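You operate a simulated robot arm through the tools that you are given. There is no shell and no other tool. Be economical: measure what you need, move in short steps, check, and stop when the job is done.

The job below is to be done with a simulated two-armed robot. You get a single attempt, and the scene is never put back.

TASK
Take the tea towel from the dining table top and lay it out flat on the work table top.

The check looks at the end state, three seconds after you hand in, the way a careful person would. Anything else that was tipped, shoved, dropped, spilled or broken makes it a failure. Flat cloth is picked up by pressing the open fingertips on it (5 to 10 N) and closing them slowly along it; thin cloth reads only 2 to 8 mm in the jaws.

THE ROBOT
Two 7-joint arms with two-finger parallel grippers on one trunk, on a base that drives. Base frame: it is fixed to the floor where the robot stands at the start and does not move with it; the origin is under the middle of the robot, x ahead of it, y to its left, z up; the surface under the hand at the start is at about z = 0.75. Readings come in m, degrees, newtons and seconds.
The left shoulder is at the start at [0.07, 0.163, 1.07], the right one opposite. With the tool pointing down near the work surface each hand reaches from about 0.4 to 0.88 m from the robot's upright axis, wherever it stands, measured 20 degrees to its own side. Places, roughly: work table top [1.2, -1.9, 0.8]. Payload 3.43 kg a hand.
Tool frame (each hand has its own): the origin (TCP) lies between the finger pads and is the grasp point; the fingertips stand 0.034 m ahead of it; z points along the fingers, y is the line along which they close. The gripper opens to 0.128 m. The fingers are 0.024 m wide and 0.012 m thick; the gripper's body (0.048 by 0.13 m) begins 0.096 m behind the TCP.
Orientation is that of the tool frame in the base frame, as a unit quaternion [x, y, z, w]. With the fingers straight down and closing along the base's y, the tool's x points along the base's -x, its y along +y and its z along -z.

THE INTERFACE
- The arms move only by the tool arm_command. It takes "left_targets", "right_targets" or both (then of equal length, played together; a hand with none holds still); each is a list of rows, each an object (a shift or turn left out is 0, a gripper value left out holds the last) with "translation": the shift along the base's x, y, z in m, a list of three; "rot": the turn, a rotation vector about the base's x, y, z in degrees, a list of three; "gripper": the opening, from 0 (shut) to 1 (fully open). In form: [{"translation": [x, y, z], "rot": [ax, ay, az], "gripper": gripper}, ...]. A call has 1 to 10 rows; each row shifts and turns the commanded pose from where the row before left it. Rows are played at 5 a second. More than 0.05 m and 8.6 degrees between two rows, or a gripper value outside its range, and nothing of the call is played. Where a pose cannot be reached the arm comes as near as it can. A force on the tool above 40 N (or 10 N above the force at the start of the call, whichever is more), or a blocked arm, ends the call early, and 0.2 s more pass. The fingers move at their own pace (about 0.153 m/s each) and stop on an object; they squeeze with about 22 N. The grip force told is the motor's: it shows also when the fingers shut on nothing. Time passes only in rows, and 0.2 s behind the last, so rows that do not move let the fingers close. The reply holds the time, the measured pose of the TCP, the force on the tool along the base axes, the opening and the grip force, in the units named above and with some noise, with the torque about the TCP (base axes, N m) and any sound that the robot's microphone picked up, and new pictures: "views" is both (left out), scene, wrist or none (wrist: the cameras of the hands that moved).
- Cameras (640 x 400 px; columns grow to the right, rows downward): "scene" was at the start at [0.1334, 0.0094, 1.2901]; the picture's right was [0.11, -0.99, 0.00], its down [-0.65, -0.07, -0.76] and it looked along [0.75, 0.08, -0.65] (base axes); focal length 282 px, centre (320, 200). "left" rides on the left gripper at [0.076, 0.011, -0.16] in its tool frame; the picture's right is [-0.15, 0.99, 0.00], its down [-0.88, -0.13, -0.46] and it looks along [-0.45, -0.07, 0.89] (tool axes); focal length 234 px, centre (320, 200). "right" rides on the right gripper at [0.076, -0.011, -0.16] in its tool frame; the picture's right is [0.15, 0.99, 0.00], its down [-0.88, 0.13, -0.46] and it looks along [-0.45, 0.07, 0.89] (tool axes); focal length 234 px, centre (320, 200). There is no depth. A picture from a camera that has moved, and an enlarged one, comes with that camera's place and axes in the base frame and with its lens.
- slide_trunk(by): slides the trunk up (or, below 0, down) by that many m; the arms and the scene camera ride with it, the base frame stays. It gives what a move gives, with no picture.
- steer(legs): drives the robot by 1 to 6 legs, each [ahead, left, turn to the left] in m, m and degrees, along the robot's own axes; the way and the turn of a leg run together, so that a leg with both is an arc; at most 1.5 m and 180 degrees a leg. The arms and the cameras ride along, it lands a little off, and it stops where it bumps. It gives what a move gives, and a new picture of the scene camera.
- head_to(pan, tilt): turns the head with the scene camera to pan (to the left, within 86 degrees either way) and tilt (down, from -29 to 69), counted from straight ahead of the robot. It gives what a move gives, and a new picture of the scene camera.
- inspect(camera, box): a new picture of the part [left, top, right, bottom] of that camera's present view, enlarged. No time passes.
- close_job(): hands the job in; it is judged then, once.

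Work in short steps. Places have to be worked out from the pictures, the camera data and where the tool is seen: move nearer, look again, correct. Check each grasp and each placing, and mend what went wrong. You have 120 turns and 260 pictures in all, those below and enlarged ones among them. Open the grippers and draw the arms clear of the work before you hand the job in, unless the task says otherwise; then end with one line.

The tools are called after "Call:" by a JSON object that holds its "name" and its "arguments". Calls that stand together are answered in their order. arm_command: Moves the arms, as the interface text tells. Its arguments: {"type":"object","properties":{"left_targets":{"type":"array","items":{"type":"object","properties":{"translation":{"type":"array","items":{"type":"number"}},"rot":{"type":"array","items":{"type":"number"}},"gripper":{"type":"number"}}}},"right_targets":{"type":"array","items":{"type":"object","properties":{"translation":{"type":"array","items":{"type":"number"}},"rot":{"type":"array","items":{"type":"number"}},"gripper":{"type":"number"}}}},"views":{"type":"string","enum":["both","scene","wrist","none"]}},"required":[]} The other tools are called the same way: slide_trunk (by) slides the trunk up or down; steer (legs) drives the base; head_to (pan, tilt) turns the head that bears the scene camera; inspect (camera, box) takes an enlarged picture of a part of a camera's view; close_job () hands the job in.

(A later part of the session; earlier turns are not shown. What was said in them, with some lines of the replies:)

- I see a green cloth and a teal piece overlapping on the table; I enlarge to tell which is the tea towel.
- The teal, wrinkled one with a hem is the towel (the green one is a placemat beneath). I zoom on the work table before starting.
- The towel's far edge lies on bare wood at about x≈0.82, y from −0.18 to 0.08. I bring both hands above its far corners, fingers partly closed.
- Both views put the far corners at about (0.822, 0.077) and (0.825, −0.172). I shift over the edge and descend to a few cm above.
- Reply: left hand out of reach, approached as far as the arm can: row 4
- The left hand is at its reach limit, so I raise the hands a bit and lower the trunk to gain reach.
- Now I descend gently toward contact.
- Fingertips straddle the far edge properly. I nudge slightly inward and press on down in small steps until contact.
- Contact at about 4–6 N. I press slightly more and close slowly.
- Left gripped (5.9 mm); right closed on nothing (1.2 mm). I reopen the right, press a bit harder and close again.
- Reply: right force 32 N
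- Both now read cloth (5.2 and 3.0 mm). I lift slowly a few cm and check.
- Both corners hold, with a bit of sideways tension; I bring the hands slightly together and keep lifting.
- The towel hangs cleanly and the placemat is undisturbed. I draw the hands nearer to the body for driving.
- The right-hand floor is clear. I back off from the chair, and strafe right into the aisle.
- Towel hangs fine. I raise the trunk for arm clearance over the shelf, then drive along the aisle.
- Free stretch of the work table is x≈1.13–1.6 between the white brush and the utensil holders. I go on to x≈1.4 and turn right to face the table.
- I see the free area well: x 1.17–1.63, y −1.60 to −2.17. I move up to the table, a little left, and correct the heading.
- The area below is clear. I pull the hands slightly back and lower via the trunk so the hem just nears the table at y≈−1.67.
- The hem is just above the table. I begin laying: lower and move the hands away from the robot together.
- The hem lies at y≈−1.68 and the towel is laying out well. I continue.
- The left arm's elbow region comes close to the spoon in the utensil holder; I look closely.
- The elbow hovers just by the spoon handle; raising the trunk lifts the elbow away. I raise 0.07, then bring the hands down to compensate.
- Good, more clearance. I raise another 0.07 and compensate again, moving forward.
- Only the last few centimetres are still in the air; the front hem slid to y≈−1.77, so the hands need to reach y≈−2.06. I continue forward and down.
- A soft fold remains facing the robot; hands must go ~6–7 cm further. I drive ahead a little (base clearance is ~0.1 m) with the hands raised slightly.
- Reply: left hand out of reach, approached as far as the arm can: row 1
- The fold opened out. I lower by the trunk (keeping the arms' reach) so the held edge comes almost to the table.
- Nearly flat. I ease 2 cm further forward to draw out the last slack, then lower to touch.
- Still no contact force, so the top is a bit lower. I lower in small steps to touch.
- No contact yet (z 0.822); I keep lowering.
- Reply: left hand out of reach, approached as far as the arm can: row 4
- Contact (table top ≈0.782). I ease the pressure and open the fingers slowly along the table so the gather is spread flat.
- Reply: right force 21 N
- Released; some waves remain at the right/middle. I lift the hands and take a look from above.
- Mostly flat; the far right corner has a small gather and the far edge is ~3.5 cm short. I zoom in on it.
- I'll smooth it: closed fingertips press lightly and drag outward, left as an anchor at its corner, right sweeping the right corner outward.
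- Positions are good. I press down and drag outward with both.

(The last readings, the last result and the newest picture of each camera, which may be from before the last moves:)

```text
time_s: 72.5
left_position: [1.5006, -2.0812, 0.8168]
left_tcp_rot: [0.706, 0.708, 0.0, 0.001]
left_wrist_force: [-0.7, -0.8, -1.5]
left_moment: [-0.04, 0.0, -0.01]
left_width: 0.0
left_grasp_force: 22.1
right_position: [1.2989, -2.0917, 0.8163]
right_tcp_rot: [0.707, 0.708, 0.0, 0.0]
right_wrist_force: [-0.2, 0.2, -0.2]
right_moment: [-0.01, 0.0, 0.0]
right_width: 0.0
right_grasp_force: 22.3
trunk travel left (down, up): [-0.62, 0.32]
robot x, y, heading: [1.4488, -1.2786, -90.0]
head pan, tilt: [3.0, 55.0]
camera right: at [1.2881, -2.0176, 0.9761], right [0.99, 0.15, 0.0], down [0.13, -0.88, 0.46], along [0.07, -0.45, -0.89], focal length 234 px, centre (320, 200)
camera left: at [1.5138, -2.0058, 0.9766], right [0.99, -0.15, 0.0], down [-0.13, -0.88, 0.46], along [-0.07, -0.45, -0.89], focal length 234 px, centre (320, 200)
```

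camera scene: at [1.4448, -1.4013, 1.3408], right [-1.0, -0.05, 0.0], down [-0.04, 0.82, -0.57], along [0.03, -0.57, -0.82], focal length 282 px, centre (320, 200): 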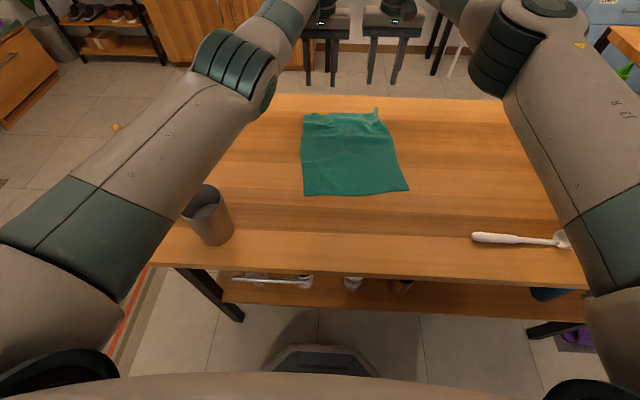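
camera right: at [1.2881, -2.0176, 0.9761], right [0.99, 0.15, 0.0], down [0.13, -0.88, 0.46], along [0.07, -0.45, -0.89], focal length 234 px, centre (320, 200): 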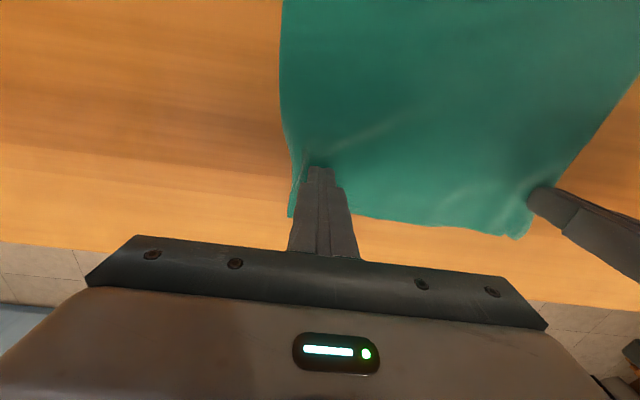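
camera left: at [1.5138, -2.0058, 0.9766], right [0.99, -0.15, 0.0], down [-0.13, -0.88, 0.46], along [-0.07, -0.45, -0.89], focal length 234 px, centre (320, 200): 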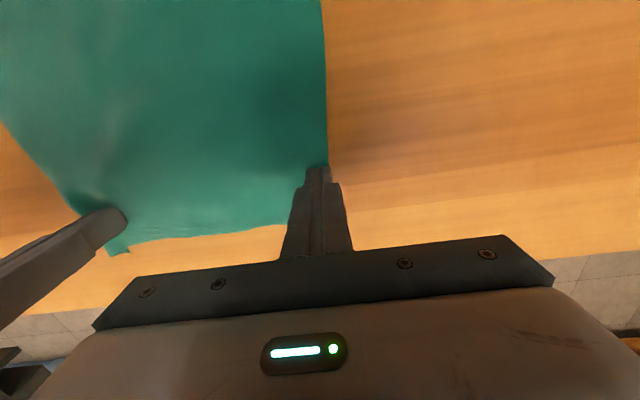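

Smoothing works. I lift both and look.

Call:
{"name": "arm_command", "arguments": {"left_targets": [{"translation": [0, 0, 0.02]}, {"translation": [0, 0, 0.045]}, {"translation": [0, 0, 0.045]}], "right_targets": [{"translation": [0, 0, 0.02]}, {"translation": [0, 0, 0.045]}, {"translation": [0, 0, 0.045]}], "views": "none"}}

Call:
{"name": "inspect", "arguments": {"camera": "right", "box": [260, 40, 520, 200]}}

Call:
{"name": "inspect", "arguments": {"camera": "left", "box": [100, 40, 400, 225]}}

Call:
{"name": "inspect", "arguments": {"camera": "scene", "box": [260, 80, 440, 210]}}

```text
time_s: 73.3
left_position: [1.5009, -2.0804, 0.9289]
left_tcp_rot: [0.707, 0.707, 0.0, 0.0]
left_wrist_force: [0.2, 0.6, -0.8]
left_moment: [-0.01, 0.0, 0.01]
left_width: 0.0
left_grasp_force: 22.0
right_position: [1.2992, -2.0925, 0.9278]
right_tcp_rot: [0.707, 0.707, 0.0, 0.001]
right_wrist_force: [-0.4, 0.1, 0.8]
right_moment: [-0.06, 0.02, -0.03]
right_width: 0.0
right_grasp_force: 22.1
trunk travel left (down, up): [-0.62, 0.32]
robot x, y, heading: [1.4432, -1.2817, -89.7]
head pan, tilt: [3.0, 55.0]
```

```text
2.46 times, centred on (390, 120) of right
camera zoom: at [1.2894, -2.0185, 1.0874], right [0.99, 0.15, 0.0], down [0.13, -0.88, 0.46], along [0.07, -0.45, -0.89], focal length 576 px, centre (148, 397)
```

zoom: 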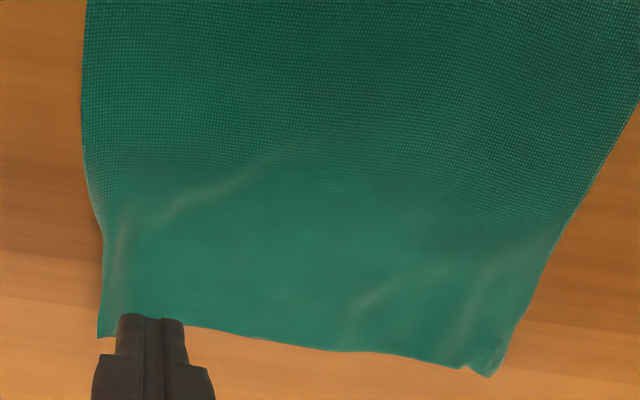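

```text
2.13 times, centred on (250, 132) of left
camera zoom: at [1.5131, -2.0053, 1.0878], right [0.99, -0.15, 0.0], down [-0.13, -0.88, 0.46], along [-0.07, -0.45, -0.89], focal length 500 px, centre (469, 344)
```

zoom: 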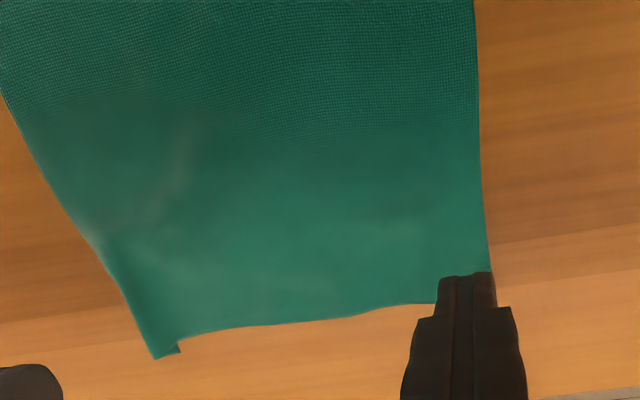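

```text
3.08 times, centred on (350, 145) of scene
camera zoom: at [1.4449, -1.3997, 1.3408], right [-1.0, -0.05, 0.0], down [-0.04, 0.82, -0.57], along [0.03, -0.57, -0.82], focal length 869 px, centre (228, 369)
```

zoom: 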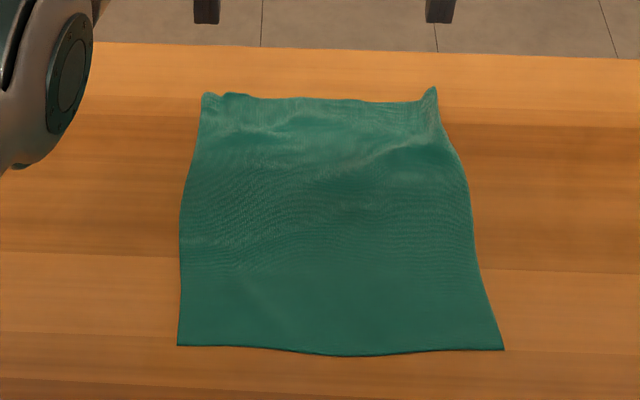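

Nearly flat. One more gentle diagonal sweep toward both far corners.

Call:
{"name": "arm_command", "arguments": {"left_targets": [{"translation": [-0.006, 0.02, -0.04]}, {"translation": [0, 0, -0.04]}, {"translation": [0, 0, -0.032]}, {"translation": [0.004, -0.004, -0.0005]}, {"translation": [0.004, -0.004, 0]}, {"translation": [0.004, -0.004, 0]}, {"translation": [0.004, -0.004, 0]}, {"translation": [0.003, -0.003, 0]}], "right_targets": [{"translation": [0.04, 0.03, -0.04]}, {"translation": [0, 0, -0.04]}, {"translation": [0, 0, -0.032]}, {"translation": [-0.011, -0.007, -0.0005]}, {"translation": [-0.011, -0.007, 0]}, {"translation": [-0.011, -0.007, 0]}, {"translation": [-0.011, -0.007, 0]}, {"translation": [-0.011, -0.007, 0]}], "views": "none"}}

Call:
{"name": "arm_command", "arguments": {"left_targets": [{"translation": [0, 0, 0.02]}, {"translation": [0, 0, 0.045]}, {"translation": [0, 0, 0.045]}], "right_targets": [{"translation": [0, 0, 0.02]}, {"translation": [0, 0, 0.045]}, {"translation": [0, 0, 0.045]}], "views": "none"}}

Call:
{"name": "inspect", "arguments": {"camera": "right", "box": [260, 40, 520, 200]}}

Call:
{"name": "inspect", "arguments": {"camera": "scene", "box": [260, 80, 440, 210]}}

```text
refused: row 1 steps farther than a row can; nothing moved
```

```text
time_s: 74.1
left_position: [1.5027, -2.0783, 1.0363]
left_tcp_rot: [0.707, 0.707, 0.0, 0.001]
left_wrist_force: [0.4, -0.1, -0.8]
left_moment: [-0.05, 0.01, 0.0]
left_width: 0.0
left_grasp_force: 21.9
right_position: [1.2969, -2.0901, 1.0377]
right_tcp_rot: [0.707, 0.707, 0.0, 0.001]
right_wrist_force: [0.3, -0.5, -0.5]
right_moment: [-0.03, 0.01, 0.0]
right_width: 0.0001
right_grasp_force: 22.3
trunk travel left (down, up): [-0.62, 0.32]
robot x, y, heading: [1.4432, -1.276, -89.9]
head pan, tilt: [3.0, 55.0]
```

```text
2.46 times, centred on (390, 120) of right
camera zoom: at [1.2867, -2.0144, 1.197], right [0.99, 0.15, 0.0], down [0.13, -0.88, 0.46], along [0.07, -0.45, -0.89], focal length 576 px, centre (148, 397)
```

zoom: 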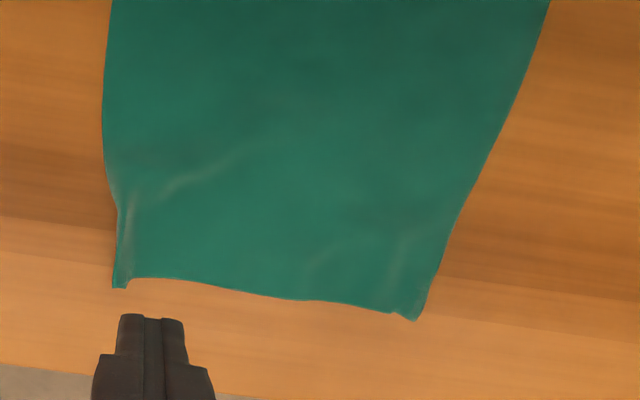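

```text
3.08 times, centred on (350, 145) of scene
camera zoom: at [1.4452, -1.3993, 1.3408], right [-1.0, -0.05, 0.0], down [-0.04, 0.82, -0.57], along [0.03, -0.57, -0.82], focal length 869 px, centre (228, 369)
```

zoom: 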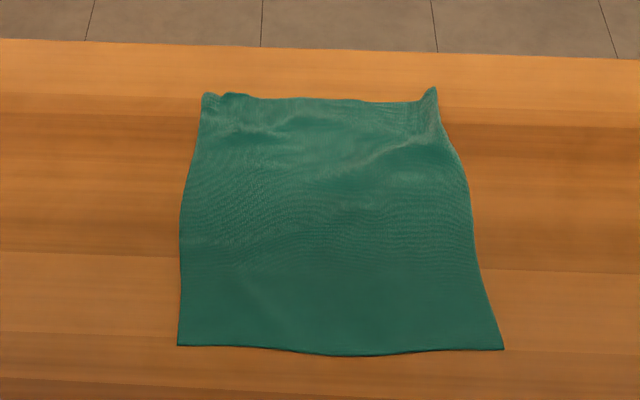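

That row was too long; hands are now higher. I redo the sweep with shorter rows.

Call:
{"name": "arm_command", "arguments": {"left_targets": [{"translation": [-0.008, 0.018, -0.04]}, {"translation": [0, 0, -0.05]}, {"translation": [0, 0, -0.05]}, {"translation": [0, 0, -0.05]}], "right_targets": [{"translation": [0.02, 0.015, -0.04]}, {"translation": [0.02, 0.005, -0.045]}, {"translation": [0, 0, -0.05]}, {"translation": [0, 0, -0.05]}], "views": "none"}}

Call:
{"name": "arm_command", "arguments": {"left_targets": [{"translation": [0, 0, -0.015]}, {"translation": [0, 0, -0.015]}, {"translation": [0.004, -0.004, -0.001]}, {"translation": [0.004, -0.004, 0]}, {"translation": [0.004, -0.004, 0]}, {"translation": [0.004, -0.004, 0]}, {"translation": [0.004, 0, 0]}], "right_targets": [{"translation": [0, 0, -0.015]}, {"translation": [0, 0, -0.02]}, {"translation": [-0.011, -0.006, -0.001]}, {"translation": [-0.011, -0.006, 0]}, {"translation": [-0.011, -0.006, 0]}, {"translation": [-0.011, -0.006, 0]}, {"translation": [-0.011, -0.006, 0]}], "views": "wrist"}}

```text
time_s: 75.1
left_position: [1.4949, -2.0627, 0.847]
left_tcp_rot: [0.706, 0.708, 0.0, 0.0]
left_wrist_force: [0.2, -0.3, -0.4]
left_moment: [0.03, -0.02, -0.01]
left_width: 0.0003
left_grasp_force: 22.5
right_position: [1.3381, -2.0744, 0.8491]
right_tcp_rot: [0.706, 0.708, 0.0, -0.001]
right_wrist_force: [0.6, 0.6, 0.3]
right_moment: [0.06, 0.03, -0.01]
right_width: 0.0
right_grasp_force: 21.8
trunk travel left (down, up): [-0.62, 0.32]
robot x, y, heading: [1.4384, -1.2797, -89.9]
head pan, tilt: [3.0, 55.0]
```

```text
time_s: 76.7
left_position: [1.5137, -2.0793, 0.8153]
left_tcp_rot: [0.706, 0.708, 0.0, 0.001]
left_wrist_force: [0.0, -0.2, 0.2]
left_moment: [-0.02, -0.01, 0.04]
left_width: 0.0001
left_grasp_force: 21.8
right_position: [1.2831, -2.1021, 0.8143]
right_tcp_rot: [0.706, 0.708, 0.0, 0.0]
right_wrist_force: [-0.3, -0.1, -0.3]
right_moment: [-0.02, -0.01, 0.0]
right_width: 0.0001
right_grasp_force: 22.4
trunk travel left (down, up): [-0.62, 0.32]
robot x, y, heading: [1.4456, -1.2836, -89.7]
head pan, tilt: [3.0, 55.0]
camera right: at [1.2729, -2.0269, 0.9752], right [0.99, 0.15, 0.0], down [0.13, -0.88, 0.46], along [0.07, -0.45, -0.89], focal length 234 px, centre (320, 200)
camera left: at [1.5262, -2.004, 0.9755], right [0.99, -0.15, 0.0], down [-0.13, -0.88, 0.46], along [-0.07, -0.45, -0.89], focal length 234 px, centre (320, 200)
```

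right: 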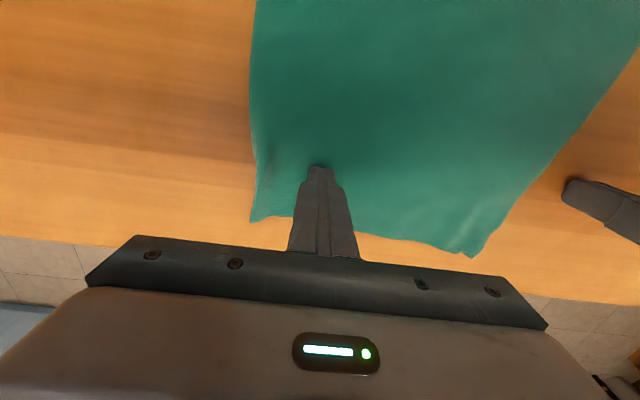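
left: 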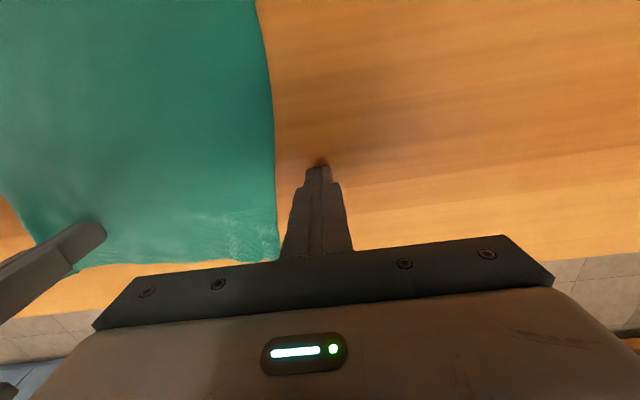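

Right corner is out flat; the left finger slid off. With the right hand holding, I re-place the left and sweep its corner outward.

Call:
{"name": "arm_command", "arguments": {"left_targets": [{"translation": [0, 0, 0.025]}, {"translation": [-0.04, 0, 0]}, {"translation": [0, 0, -0.015]}, {"translation": [0, 0, -0.011]}, {"translation": [0.005, -0.001, 0]}, {"translation": [0.005, -0.001, 0]}, {"translation": [0.005, -0.001, 0]}, {"translation": [0.005, -0.001, 0]}], "views": "none"}}

Call:
{"name": "arm_command", "arguments": {"left_targets": [{"translation": [0, 0, 0.02]}, {"translation": [0, 0, 0.05]}, {"translation": [0, 0, 0.05]}, {"translation": [0, 0, 0.05]}], "right_targets": [{"translation": [0, 0, 0.02]}, {"translation": [0, 0, 0.05]}, {"translation": [0, 0, 0.05]}, {"translation": [0, 0, 0.05]}], "views": "wrist"}}

Call:
{"name": "inspect", "arguments": {"camera": "scene", "box": [260, 80, 440, 210]}}

```text
time_s: 78.5
left_position: [1.4928, -2.0829, 0.8151]
left_tcp_rot: [0.706, 0.708, -0.001, 0.001]
left_wrist_force: [-0.4, 0.2, 0.7]
left_moment: [-0.01, 0.03, 0.02]
left_width: 0.0001
left_grasp_force: 21.8
right_position: [1.2844, -2.1018, 0.8152]
right_tcp_rot: [0.707, 0.708, 0.0, 0.001]
right_wrist_force: [-0.6, 0.6, -0.4]
right_moment: [0.01, 0.0, 0.0]
right_width: 0.0
right_grasp_force: 22.4
trunk travel left (down, up): [-0.62, 0.32]
robot x, y, heading: [1.4397, -1.2787, -89.9]
head pan, tilt: [3.0, 55.0]
```

```text
time_s: 79.5
left_position: [1.4932, -2.0821, 0.9915]
left_tcp_rot: [0.707, 0.707, -0.001, 0.0]
left_wrist_force: [0.0, 0.2, -0.3]
left_moment: [-0.03, 0.04, 0.0]
left_width: 0.0003
left_grasp_force: 21.6
right_position: [1.2842, -2.1005, 0.9871]
right_tcp_rot: [0.707, 0.708, -0.001, 0.002]
right_wrist_force: [-0.2, 0.7, 0.1]
right_moment: [-0.04, 0.01, -0.02]
right_width: 0.0
right_grasp_force: 22.4
trunk travel left (down, up): [-0.62, 0.32]
robot x, y, heading: [1.4432, -1.2796, -89.7]
head pan, tilt: [3.0, 55.0]
camera right: at [1.2737, -2.0249, 1.1476], right [0.99, 0.15, 0.0], down [0.13, -0.88, 0.46], along [0.07, -0.45, -0.89], focal length 234 px, centre (320, 200)
camera left: at [1.5068, -2.0055, 1.1505], right [0.99, -0.15, 0.0], down [-0.13, -0.88, 0.46], along [-0.07, -0.45, -0.89], focal length 234 px, centre (320, 200)
```

right: 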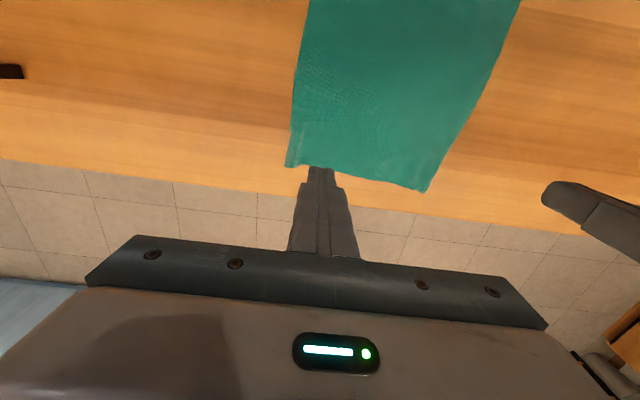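
left: 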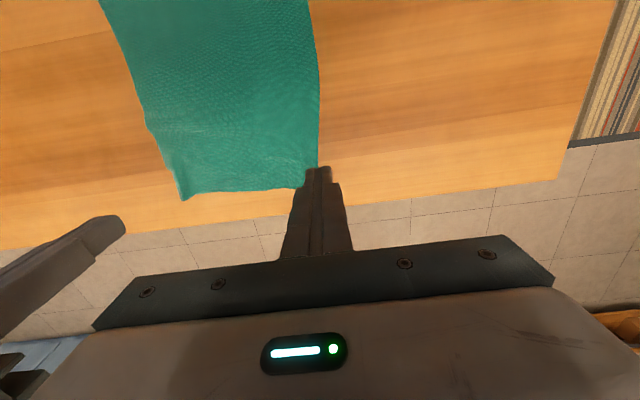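

```text
3.08 times, centred on (350, 145) of scene
camera zoom: at [1.4457, -1.3987, 1.3408], right [-1.0, -0.05, 0.0], down [-0.04, 0.82, -0.58], along [0.03, -0.57, -0.82], focal length 869 px, centre (228, 369)
```

zoom: 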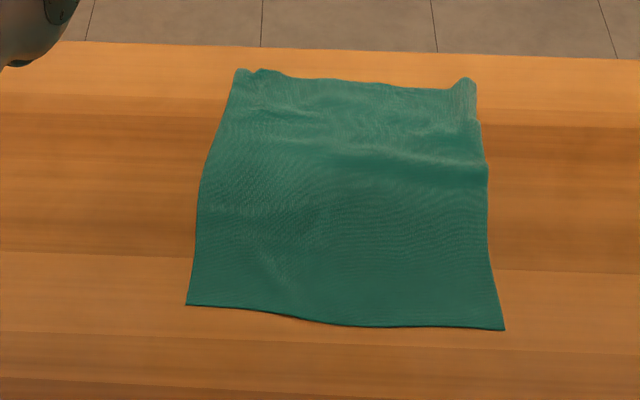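

The right side measures ~0.315 m but the left only ~0.275 (gentle waves). I'll pull the near-left corner toward the robot; first raise the trunk so the elbow stays clear of the utensils.

Call:
{"name": "slide_trunk", "arguments": {"by": 0.18}}

Call:
{"name": "arm_command", "arguments": {"left_targets": [{"translation": [-0.003, 0.045, 0]}, {"translation": [-0.003, 0.045, 0]}, {"translation": [-0.003, 0.045, 0]}, {"translation": [-0.003, 0.045, 0]}], "right_targets": [{"translation": [0, 0.045, 0]}, {"translation": [0, 0.045, 0]}, {"translation": [0, 0.045, 0]}, {"translation": [0, 0.045, 0]}]}}

Call:
{"name": "head_to", "arguments": {"pan": 30, "tilt": 50}}

```text
time_s: 81.5
left_position: [1.4933, -2.0845, 1.1696]
left_tcp_rot: [0.706, 0.708, -0.001, 0.0]
left_wrist_force: [0.2, 0.7, -0.3]
left_moment: [0.0, 0.04, 0.01]
left_width: 0.0
left_grasp_force: 21.6
right_position: [1.2834, -2.1023, 1.1652]
right_tcp_rot: [0.707, 0.707, 0.0, 0.0]
right_wrist_force: [-0.2, 0.9, 0.0]
right_moment: [0.02, 0.0, 0.01]
right_width: 0.0
right_grasp_force: 21.8
trunk travel left (down, up): [-0.8, 0.14]
robot x, y, heading: [1.4423, -1.2803, -89.9]
head pan, tilt: [3.0, 55.0]
```

```text
time_s: 82.5
left_position: [1.4838, -1.9018, 1.169]
left_tcp_rot: [0.706, 0.708, 0.0, 0.001]
left_wrist_force: [0.4, -0.1, 1.0]
left_moment: [-0.06, -0.01, 0.01]
left_width: 0.0
left_grasp_force: 21.8
right_position: [1.2859, -1.9197, 1.1691]
right_tcp_rot: [0.707, 0.707, -0.001, 0.001]
right_wrist_force: [0.4, 0.5, 0.2]
right_moment: [-0.04, 0.01, -0.01]
right_width: 0.0003
right_grasp_force: 22.0
trunk travel left (down, up): [-0.8, 0.14]
robot x, y, heading: [1.4404, -1.2833, -89.9]
head pan, tilt: [3.0, 55.0]
camera scene: at [1.4463, -1.3987, 1.521], right [-1.0, -0.05, 0.0], down [-0.05, 0.82, -0.57], along [0.03, -0.57, -0.82], focal length 282 px, centre (320, 200)
camera right: at [1.2755, -1.8453, 1.3275], right [0.99, 0.15, 0.0], down [0.13, -0.88, 0.46], along [0.07, -0.45, -0.89], focal length 234 px, centre (320, 200)
camera left: at [1.496, -1.8272, 1.3289], right [0.99, -0.14, 0.0], down [-0.13, -0.88, 0.46], along [-0.07, -0.45, -0.89], focal length 234 px, centre (320, 200)
```

scene: 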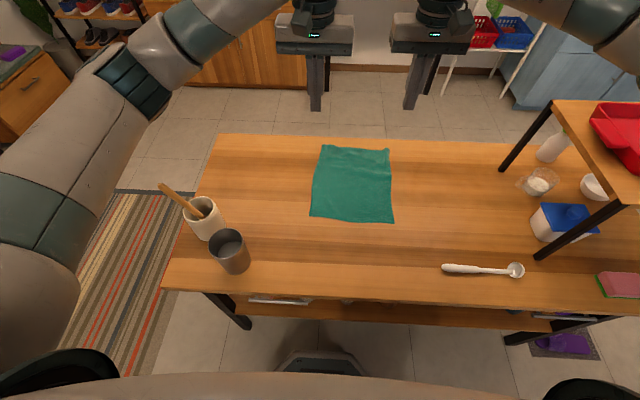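
right: 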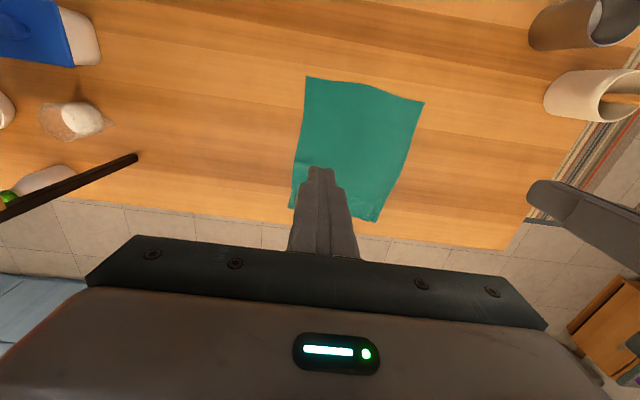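
left: 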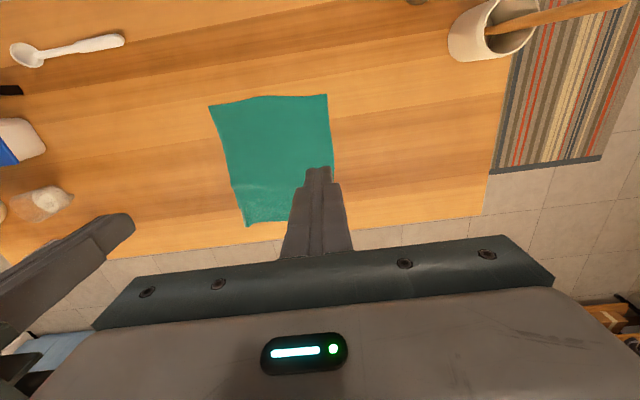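

```text
time_s: 83.4
left_position: [1.4834, -1.9061, 1.1693]
left_tcp_rot: [0.706, 0.708, 0.0, 0.001]
left_wrist_force: [0.4, -1.1, 0.0]
left_moment: [0.02, -0.04, 0.04]
left_width: 0.0
left_grasp_force: 21.9
right_position: [1.2848, -1.9236, 1.1666]
right_tcp_rot: [0.707, 0.708, 0.0, -0.001]
right_wrist_force: [0.1, 0.0, -0.7]
right_moment: [0.02, -0.02, 0.02]
right_width: 0.0001
right_grasp_force: 22.1
trunk travel left (down, up): [-0.8, 0.14]
robot x, y, heading: [1.4406, -1.2788, -89.6]
head pan, tilt: [30.0, 50.0]
camera scene: at [1.4791, -1.3968, 1.5272], right [-0.87, -0.5, 0.0], down [-0.38, 0.66, -0.64], along [0.32, -0.56, -0.77], focal length 282 px, centre (320, 200)
```

scene: 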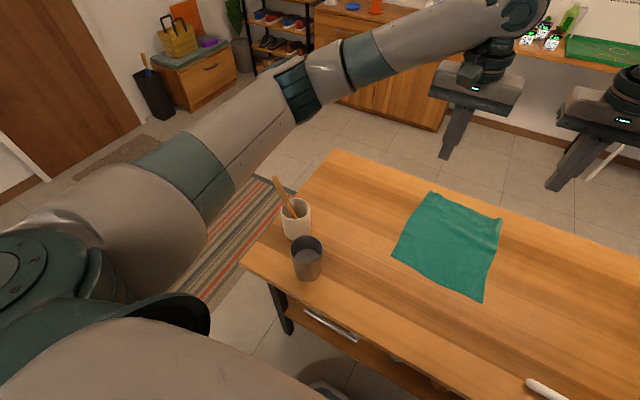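

Measured from above the towel is now about 0.25 × 0.30 m, close to its full size; utensils are intact. I take a close look for remaining creases.

Call:
{"name": "inspect", "arguments": {"camera": "scene", "box": [370, 170, 530, 310]}}

Call:
{"name": "inspect", "arguments": {"camera": "right", "box": [270, 60, 450, 230]}}

```text
2.86 times, centred on (450, 240) of scene
camera zoom: at [1.4791, -1.3968, 1.5272], right [-0.87, -0.5, 0.0], down [-0.38, 0.66, -0.64], along [0.32, -0.56, -0.77], focal length 807 px, centre (-51, 86)
```

zoom: 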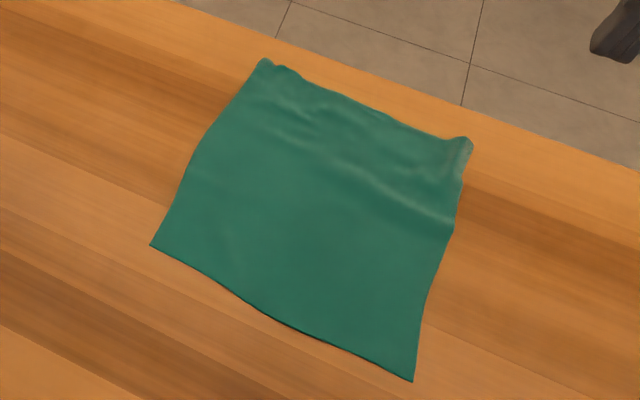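

```text
2.35 times, centred on (360, 145) of right
camera zoom: at [1.2735, -1.8491, 1.3259], right [0.99, 0.15, 0.0], down [0.13, -0.88, 0.46], along [0.07, -0.45, -0.89], focal length 551 px, centre (226, 329)
```

zoom: 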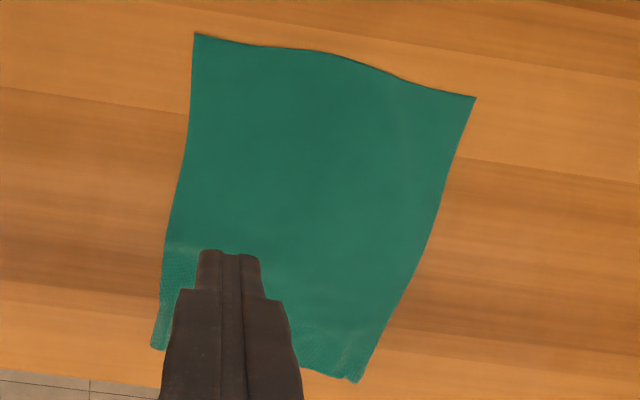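

One slight wave remains near the far right. I press near the front corners and draw the front edge ~2 cm toward the robot to tighten it.

Call:
{"name": "arm_command", "arguments": {"left_targets": [{"translation": [-0.005, 0.01, -0.045]}, {"translation": [0, 0.01, -0.048]}, {"translation": [0, 0, -0.05]}, {"translation": [0, 0, -0.05]}, {"translation": [0, 0, -0.05]}, {"translation": [0, 0, -0.05]}, {"translation": [0, 0, -0.03]}], "right_targets": [{"translation": [-0.005, 0.02, -0.043]}, {"translation": [-0.005, 0.02, -0.045]}, {"translation": [0, 0, -0.05]}, {"translation": [0, 0, -0.05]}, {"translation": [0, 0, -0.05]}, {"translation": [0, 0, -0.05]}, {"translation": [0, 0, -0.03]}]}}

```text
time_s: 85.0
left_position: [1.4754, -1.8831, 0.8466]
left_tcp_rot: [0.708, 0.707, -0.001, 0.0]
left_wrist_force: [0.8, 0.0, -0.3]
left_moment: [-0.01, 0.02, -0.01]
left_width: 0.0
left_grasp_force: 22.4
right_position: [1.2755, -1.8827, 0.8465]
right_tcp_rot: [0.706, 0.709, 0.0, 0.0]
right_wrist_force: [-0.3, 0.4, -0.2]
right_moment: [-0.03, 0.01, 0.0]
right_width: 0.0
right_grasp_force: 22.2
trunk travel left (down, up): [-0.8, 0.14]
robot x, y, heading: [1.4451, -1.2817, -89.8]
head pan, tilt: [30.0, 50.0]
camera scene: at [1.4793, -1.3963, 1.5274], right [-0.87, -0.5, 0.0], down [-0.38, 0.66, -0.64], along [0.32, -0.56, -0.77], focal length 282 px, centre (320, 200)
camera right: at [1.2643, -1.8077, 1.0066], right [0.99, 0.15, 0.0], down [0.13, -0.88, 0.46], along [0.07, -0.45, -0.89], focal length 234 px, centre (320, 200)
camera left: at [1.4875, -1.8074, 1.0063], right [0.99, -0.15, 0.0], down [-0.13, -0.88, 0.46], along [-0.07, -0.45, -0.89], focal length 234 px, centre (320, 200)
```

scene: 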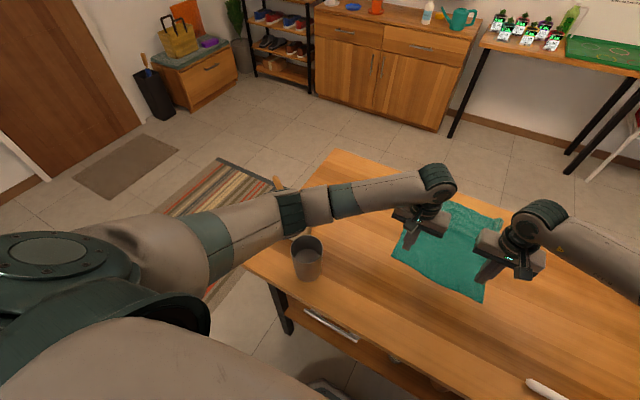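
right: 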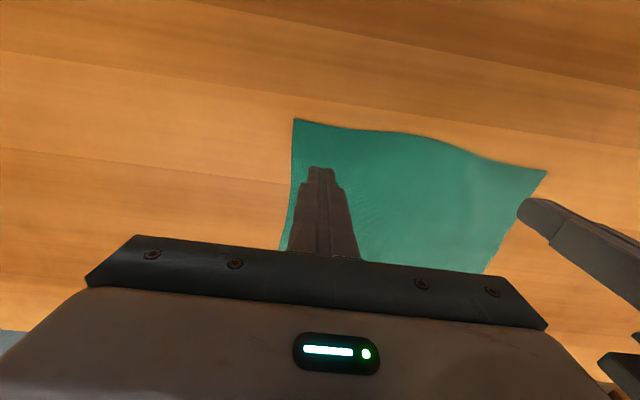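
left: 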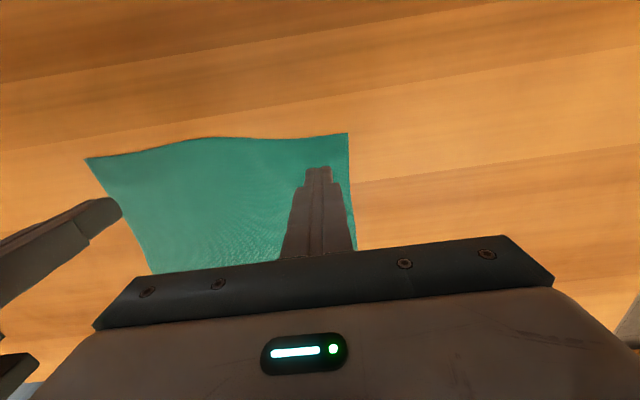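

Elbow stays above the spoon, which hasn't moved. I press and draw toward the robot.

Call:
{"name": "arm_command", "arguments": {"left_targets": [{"translation": [0, 0, -0.02]}, {"translation": [0, 0, -0.0115]}, {"translation": [0.001, 0.004, 0]}, {"translation": [0.001, 0.004, 0]}, {"translation": [0.001, 0.004, 0]}, {"translation": [0, 0.004, 0]}], "right_targets": [{"translation": [0, 0, -0.02]}, {"translation": [0, 0, -0.0115]}, {"translation": [-0.001, 0.005, 0]}, {"translation": [-0.001, 0.005, 0]}, {"translation": [-0.001, 0.005, 0]}, {"translation": [0, 0.005, 0]}], "views": "none"}}

Call:
{"name": "arm_command", "arguments": {"left_targets": [{"translation": [0, 0, 0.02]}, {"translation": [0, 0, 0.05]}, {"translation": [0, 0, 0.05]}, {"translation": [0, 0, 0.05]}, {"translation": [0, 0, 0.05]}, {"translation": [0, 0, 0.05]}, {"translation": [0, 0, 0.05]}, {"translation": [0, 0, 0.05]}], "right_targets": [{"translation": [0, 0, 0.02]}, {"translation": [0, 0, 0.05]}, {"translation": [0, 0, 0.05]}, {"translation": [0, 0, 0.05]}, {"translation": [0, 0, 0.05]}, {"translation": [0, 0, 0.05]}, {"translation": [0, 0, 0.05]}, {"translation": [0, 0, 0.05]}], "views": "wrist"}}

Call:
{"name": "inspect", "arguments": {"camera": "scene", "box": [370, 170, 530, 310]}}

```text
time_s: 86.4
left_position: [1.4794, -1.8667, 0.8156]
left_tcp_rot: [0.707, 0.708, -0.001, 0.0]
left_wrist_force: [-0.2, -1.3, 5.6]
left_moment: [-0.04, -0.02, -0.03]
left_width: 0.0
left_grasp_force: 22.2
right_position: [1.2713, -1.8628, 0.8159]
right_tcp_rot: [0.707, 0.708, -0.001, 0.0]
right_wrist_force: [-0.2, -0.8, -0.4]
right_moment: [0.03, -0.01, -0.02]
right_width: 0.0
right_grasp_force: 21.5
trunk travel left (down, up): [-0.8, 0.14]
robot x, y, heading: [1.4425, -1.2778, -89.8]
head pan, tilt: [30.0, 50.0]
```

```text
time_s: 88.2
left_position: [1.4776, -1.8665, 1.184]
left_tcp_rot: [0.707, 0.708, 0.0, 0.0]
left_wrist_force: [0.1, 0.8, -0.4]
left_moment: [0.0, 0.01, 0.02]
left_width: 0.0
left_grasp_force: 22.0
right_position: [1.2707, -1.857, 1.1892]
right_tcp_rot: [0.706, 0.708, -0.001, 0.001]
right_wrist_force: [-0.7, 0.7, 0.7]
right_moment: [-0.03, 0.01, 0.02]
right_width: 0.0003
right_grasp_force: 22.5
trunk travel left (down, up): [-0.8, 0.14]
robot x, y, heading: [1.4437, -1.2785, -89.7]
head pan, tilt: [30.0, 50.0]
camera right: at [1.2609, -1.7835, 1.3488], right [0.99, 0.15, 0.0], down [0.13, -0.88, 0.46], along [0.07, -0.45, -0.89], focal length 234 px, centre (320, 200)
camera left: at [1.4901, -1.7911, 1.3435], right [0.99, -0.15, 0.0], down [-0.13, -0.88, 0.46], along [-0.07, -0.45, -0.89], focal length 234 px, centre (320, 200)
```

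right: 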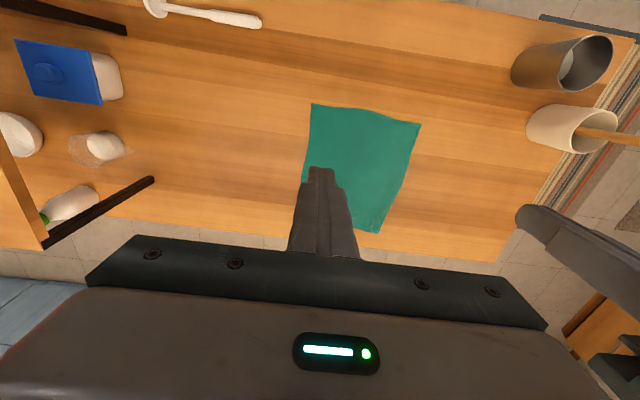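
left: 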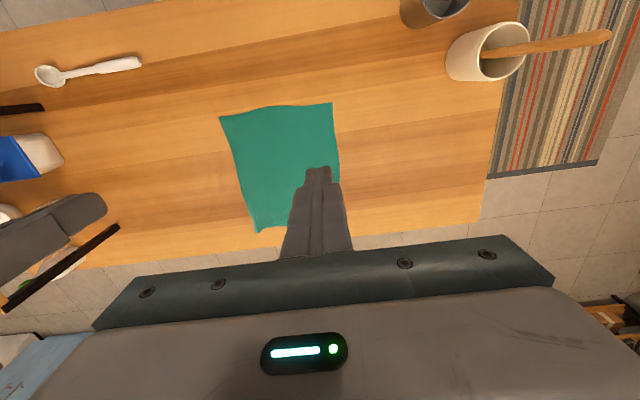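

```text
2.86 times, centred on (450, 240) of scene
camera zoom: at [1.4796, -1.3939, 1.5272], right [-0.87, -0.5, 0.0], down [-0.38, 0.66, -0.64], along [0.32, -0.56, -0.77], focal length 807 px, centre (-51, 86)
```

zoom: 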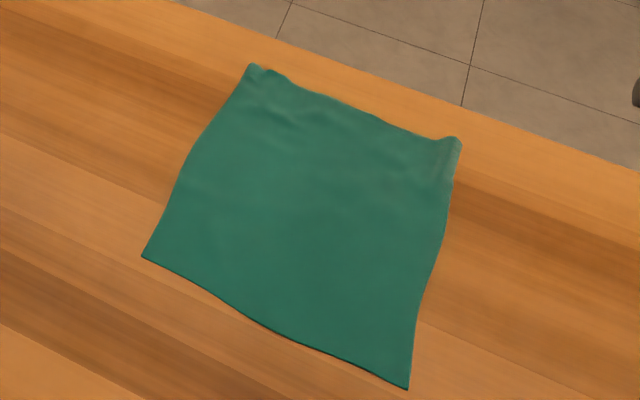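

The towel lies flat now. I open the grippers, and back the robot away from the table.

Call:
{"name": "arm_command", "arguments": {"left_targets": [{"translation": [0, 0.03, 0.04], "gripper": 1}, {"translation": [0, 0.04, 0.02]}, {"translation": [0, 0.04, 0]}], "right_targets": [{"translation": [0, 0.03, 0.04], "gripper": 1}, {"translation": [0, 0.04, 0.02]}, {"translation": [0, 0.04, 0]}], "views": "none"}}

Call:
{"name": "steer", "arguments": {"legs": [[-0.25, 0, 0]]}}

Call:
{"name": "head_to", "arguments": {"pan": 0, "tilt": 45}}

```text
time_s: 89.0
left_position: [1.4814, -1.7582, 1.2462]
left_tcp_rot: [0.706, 0.708, 0.0, 0.0]
left_wrist_force: [-0.3, 0.0, 0.2]
left_moment: [-0.01, 0.01, 0.01]
left_width: 0.1282
left_grasp_force: 0.1
right_position: [1.2697, -1.7501, 1.2452]
right_tcp_rot: [0.707, 0.707, 0.0, 0.001]
right_wrist_force: [0.0, 0.5, -0.6]
right_moment: [0.0, 0.01, -0.01]
right_width: 0.1277
right_grasp_force: 0.0
trunk travel left (down, up): [-0.8, 0.14]
robot x, y, heading: [1.4387, -1.2815, -89.8]
head pan, tilt: [30.0, 50.0]
```

```text
time_s: 90.8
left_position: [1.4802, -1.5081, 1.2442]
left_tcp_rot: [0.706, 0.708, 0.0, 0.0]
left_wrist_force: [-0.6, 0.4, -0.1]
left_moment: [-0.02, -0.01, 0.03]
left_width: 0.128
left_grasp_force: 0.1
right_position: [1.2705, -1.5016, 1.2448]
right_tcp_rot: [0.705, 0.709, -0.001, 0.0]
right_wrist_force: [0.1, 0.1, -0.4]
right_moment: [0.0, -0.02, 0.02]
right_width: 0.1282
right_grasp_force: 0.1
trunk travel left (down, up): [-0.8, 0.14]
robot x, y, heading: [1.4425, -1.0275, -89.9]
head pan, tilt: [30.0, 50.0]
camera scene: at [1.479, -1.146, 1.5271], right [-0.86, -0.5, 0.0], down [-0.39, 0.66, -0.64], along [0.32, -0.55, -0.77], focal length 282 px, centre (320, 200)
```

scene: 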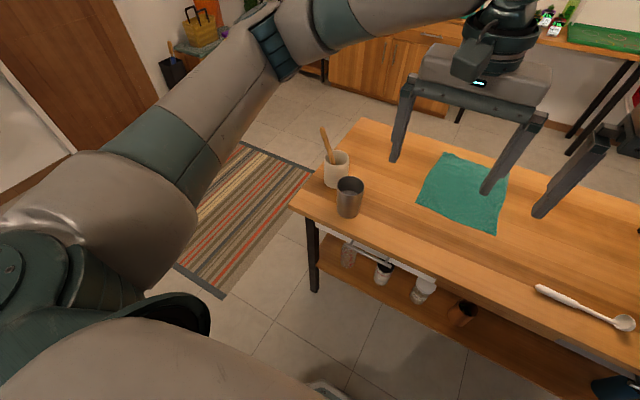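

```text
time_s: 91.8
left_position: [1.4809, -1.5073, 1.2442]
left_tcp_rot: [0.706, 0.708, 0.0, -0.001]
left_wrist_force: [0.5, -0.9, 0.4]
left_moment: [0.01, 0.0, 0.0]
left_width: 0.1282
left_grasp_force: 0.1
right_position: [1.2704, -1.5001, 1.2454]
right_tcp_rot: [0.706, 0.708, 0.0, 0.0]
right_wrist_force: [0.0, 0.3, -0.2]
right_moment: [0.05, -0.02, -0.02]
right_width: 0.128
right_grasp_force: 0.1
trunk travel left (down, up): [-0.8, 0.14]
robot x, y, heading: [1.4416, -1.0293, -89.7]
head pan, tilt: [0.0, 45.0]
camera scene: at [1.4407, -1.1596, 1.5341], right [-1.0, 0.0, 0.0], down [0.0, 0.71, -0.71], along [0.0, -0.71, -0.71], focal length 282 px, centre (320, 200)
```

scene: 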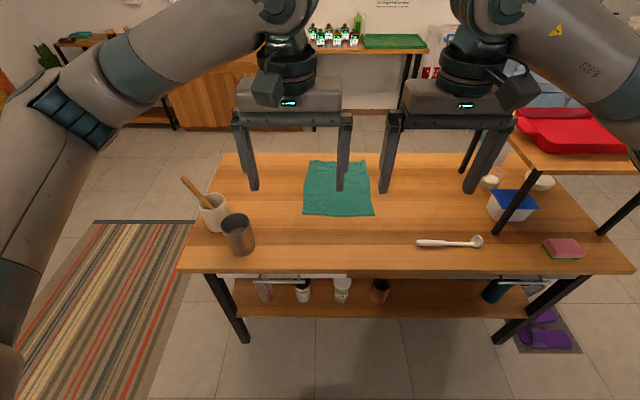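

The towel lies flat on the work table, everything else stands as before, the grippers are open and the arms clear. I hand in.

Call:
{"name": "close_job", "arguments": {}}

```text
The job is handed in.
```

The tea towel is off the dining table and lies flat on the work table, apart from slight unevenness along its back edge. Nothing on the work table was moved, and nothing on the dining table was disturbed when I lifted the towel off. The job is handed in.
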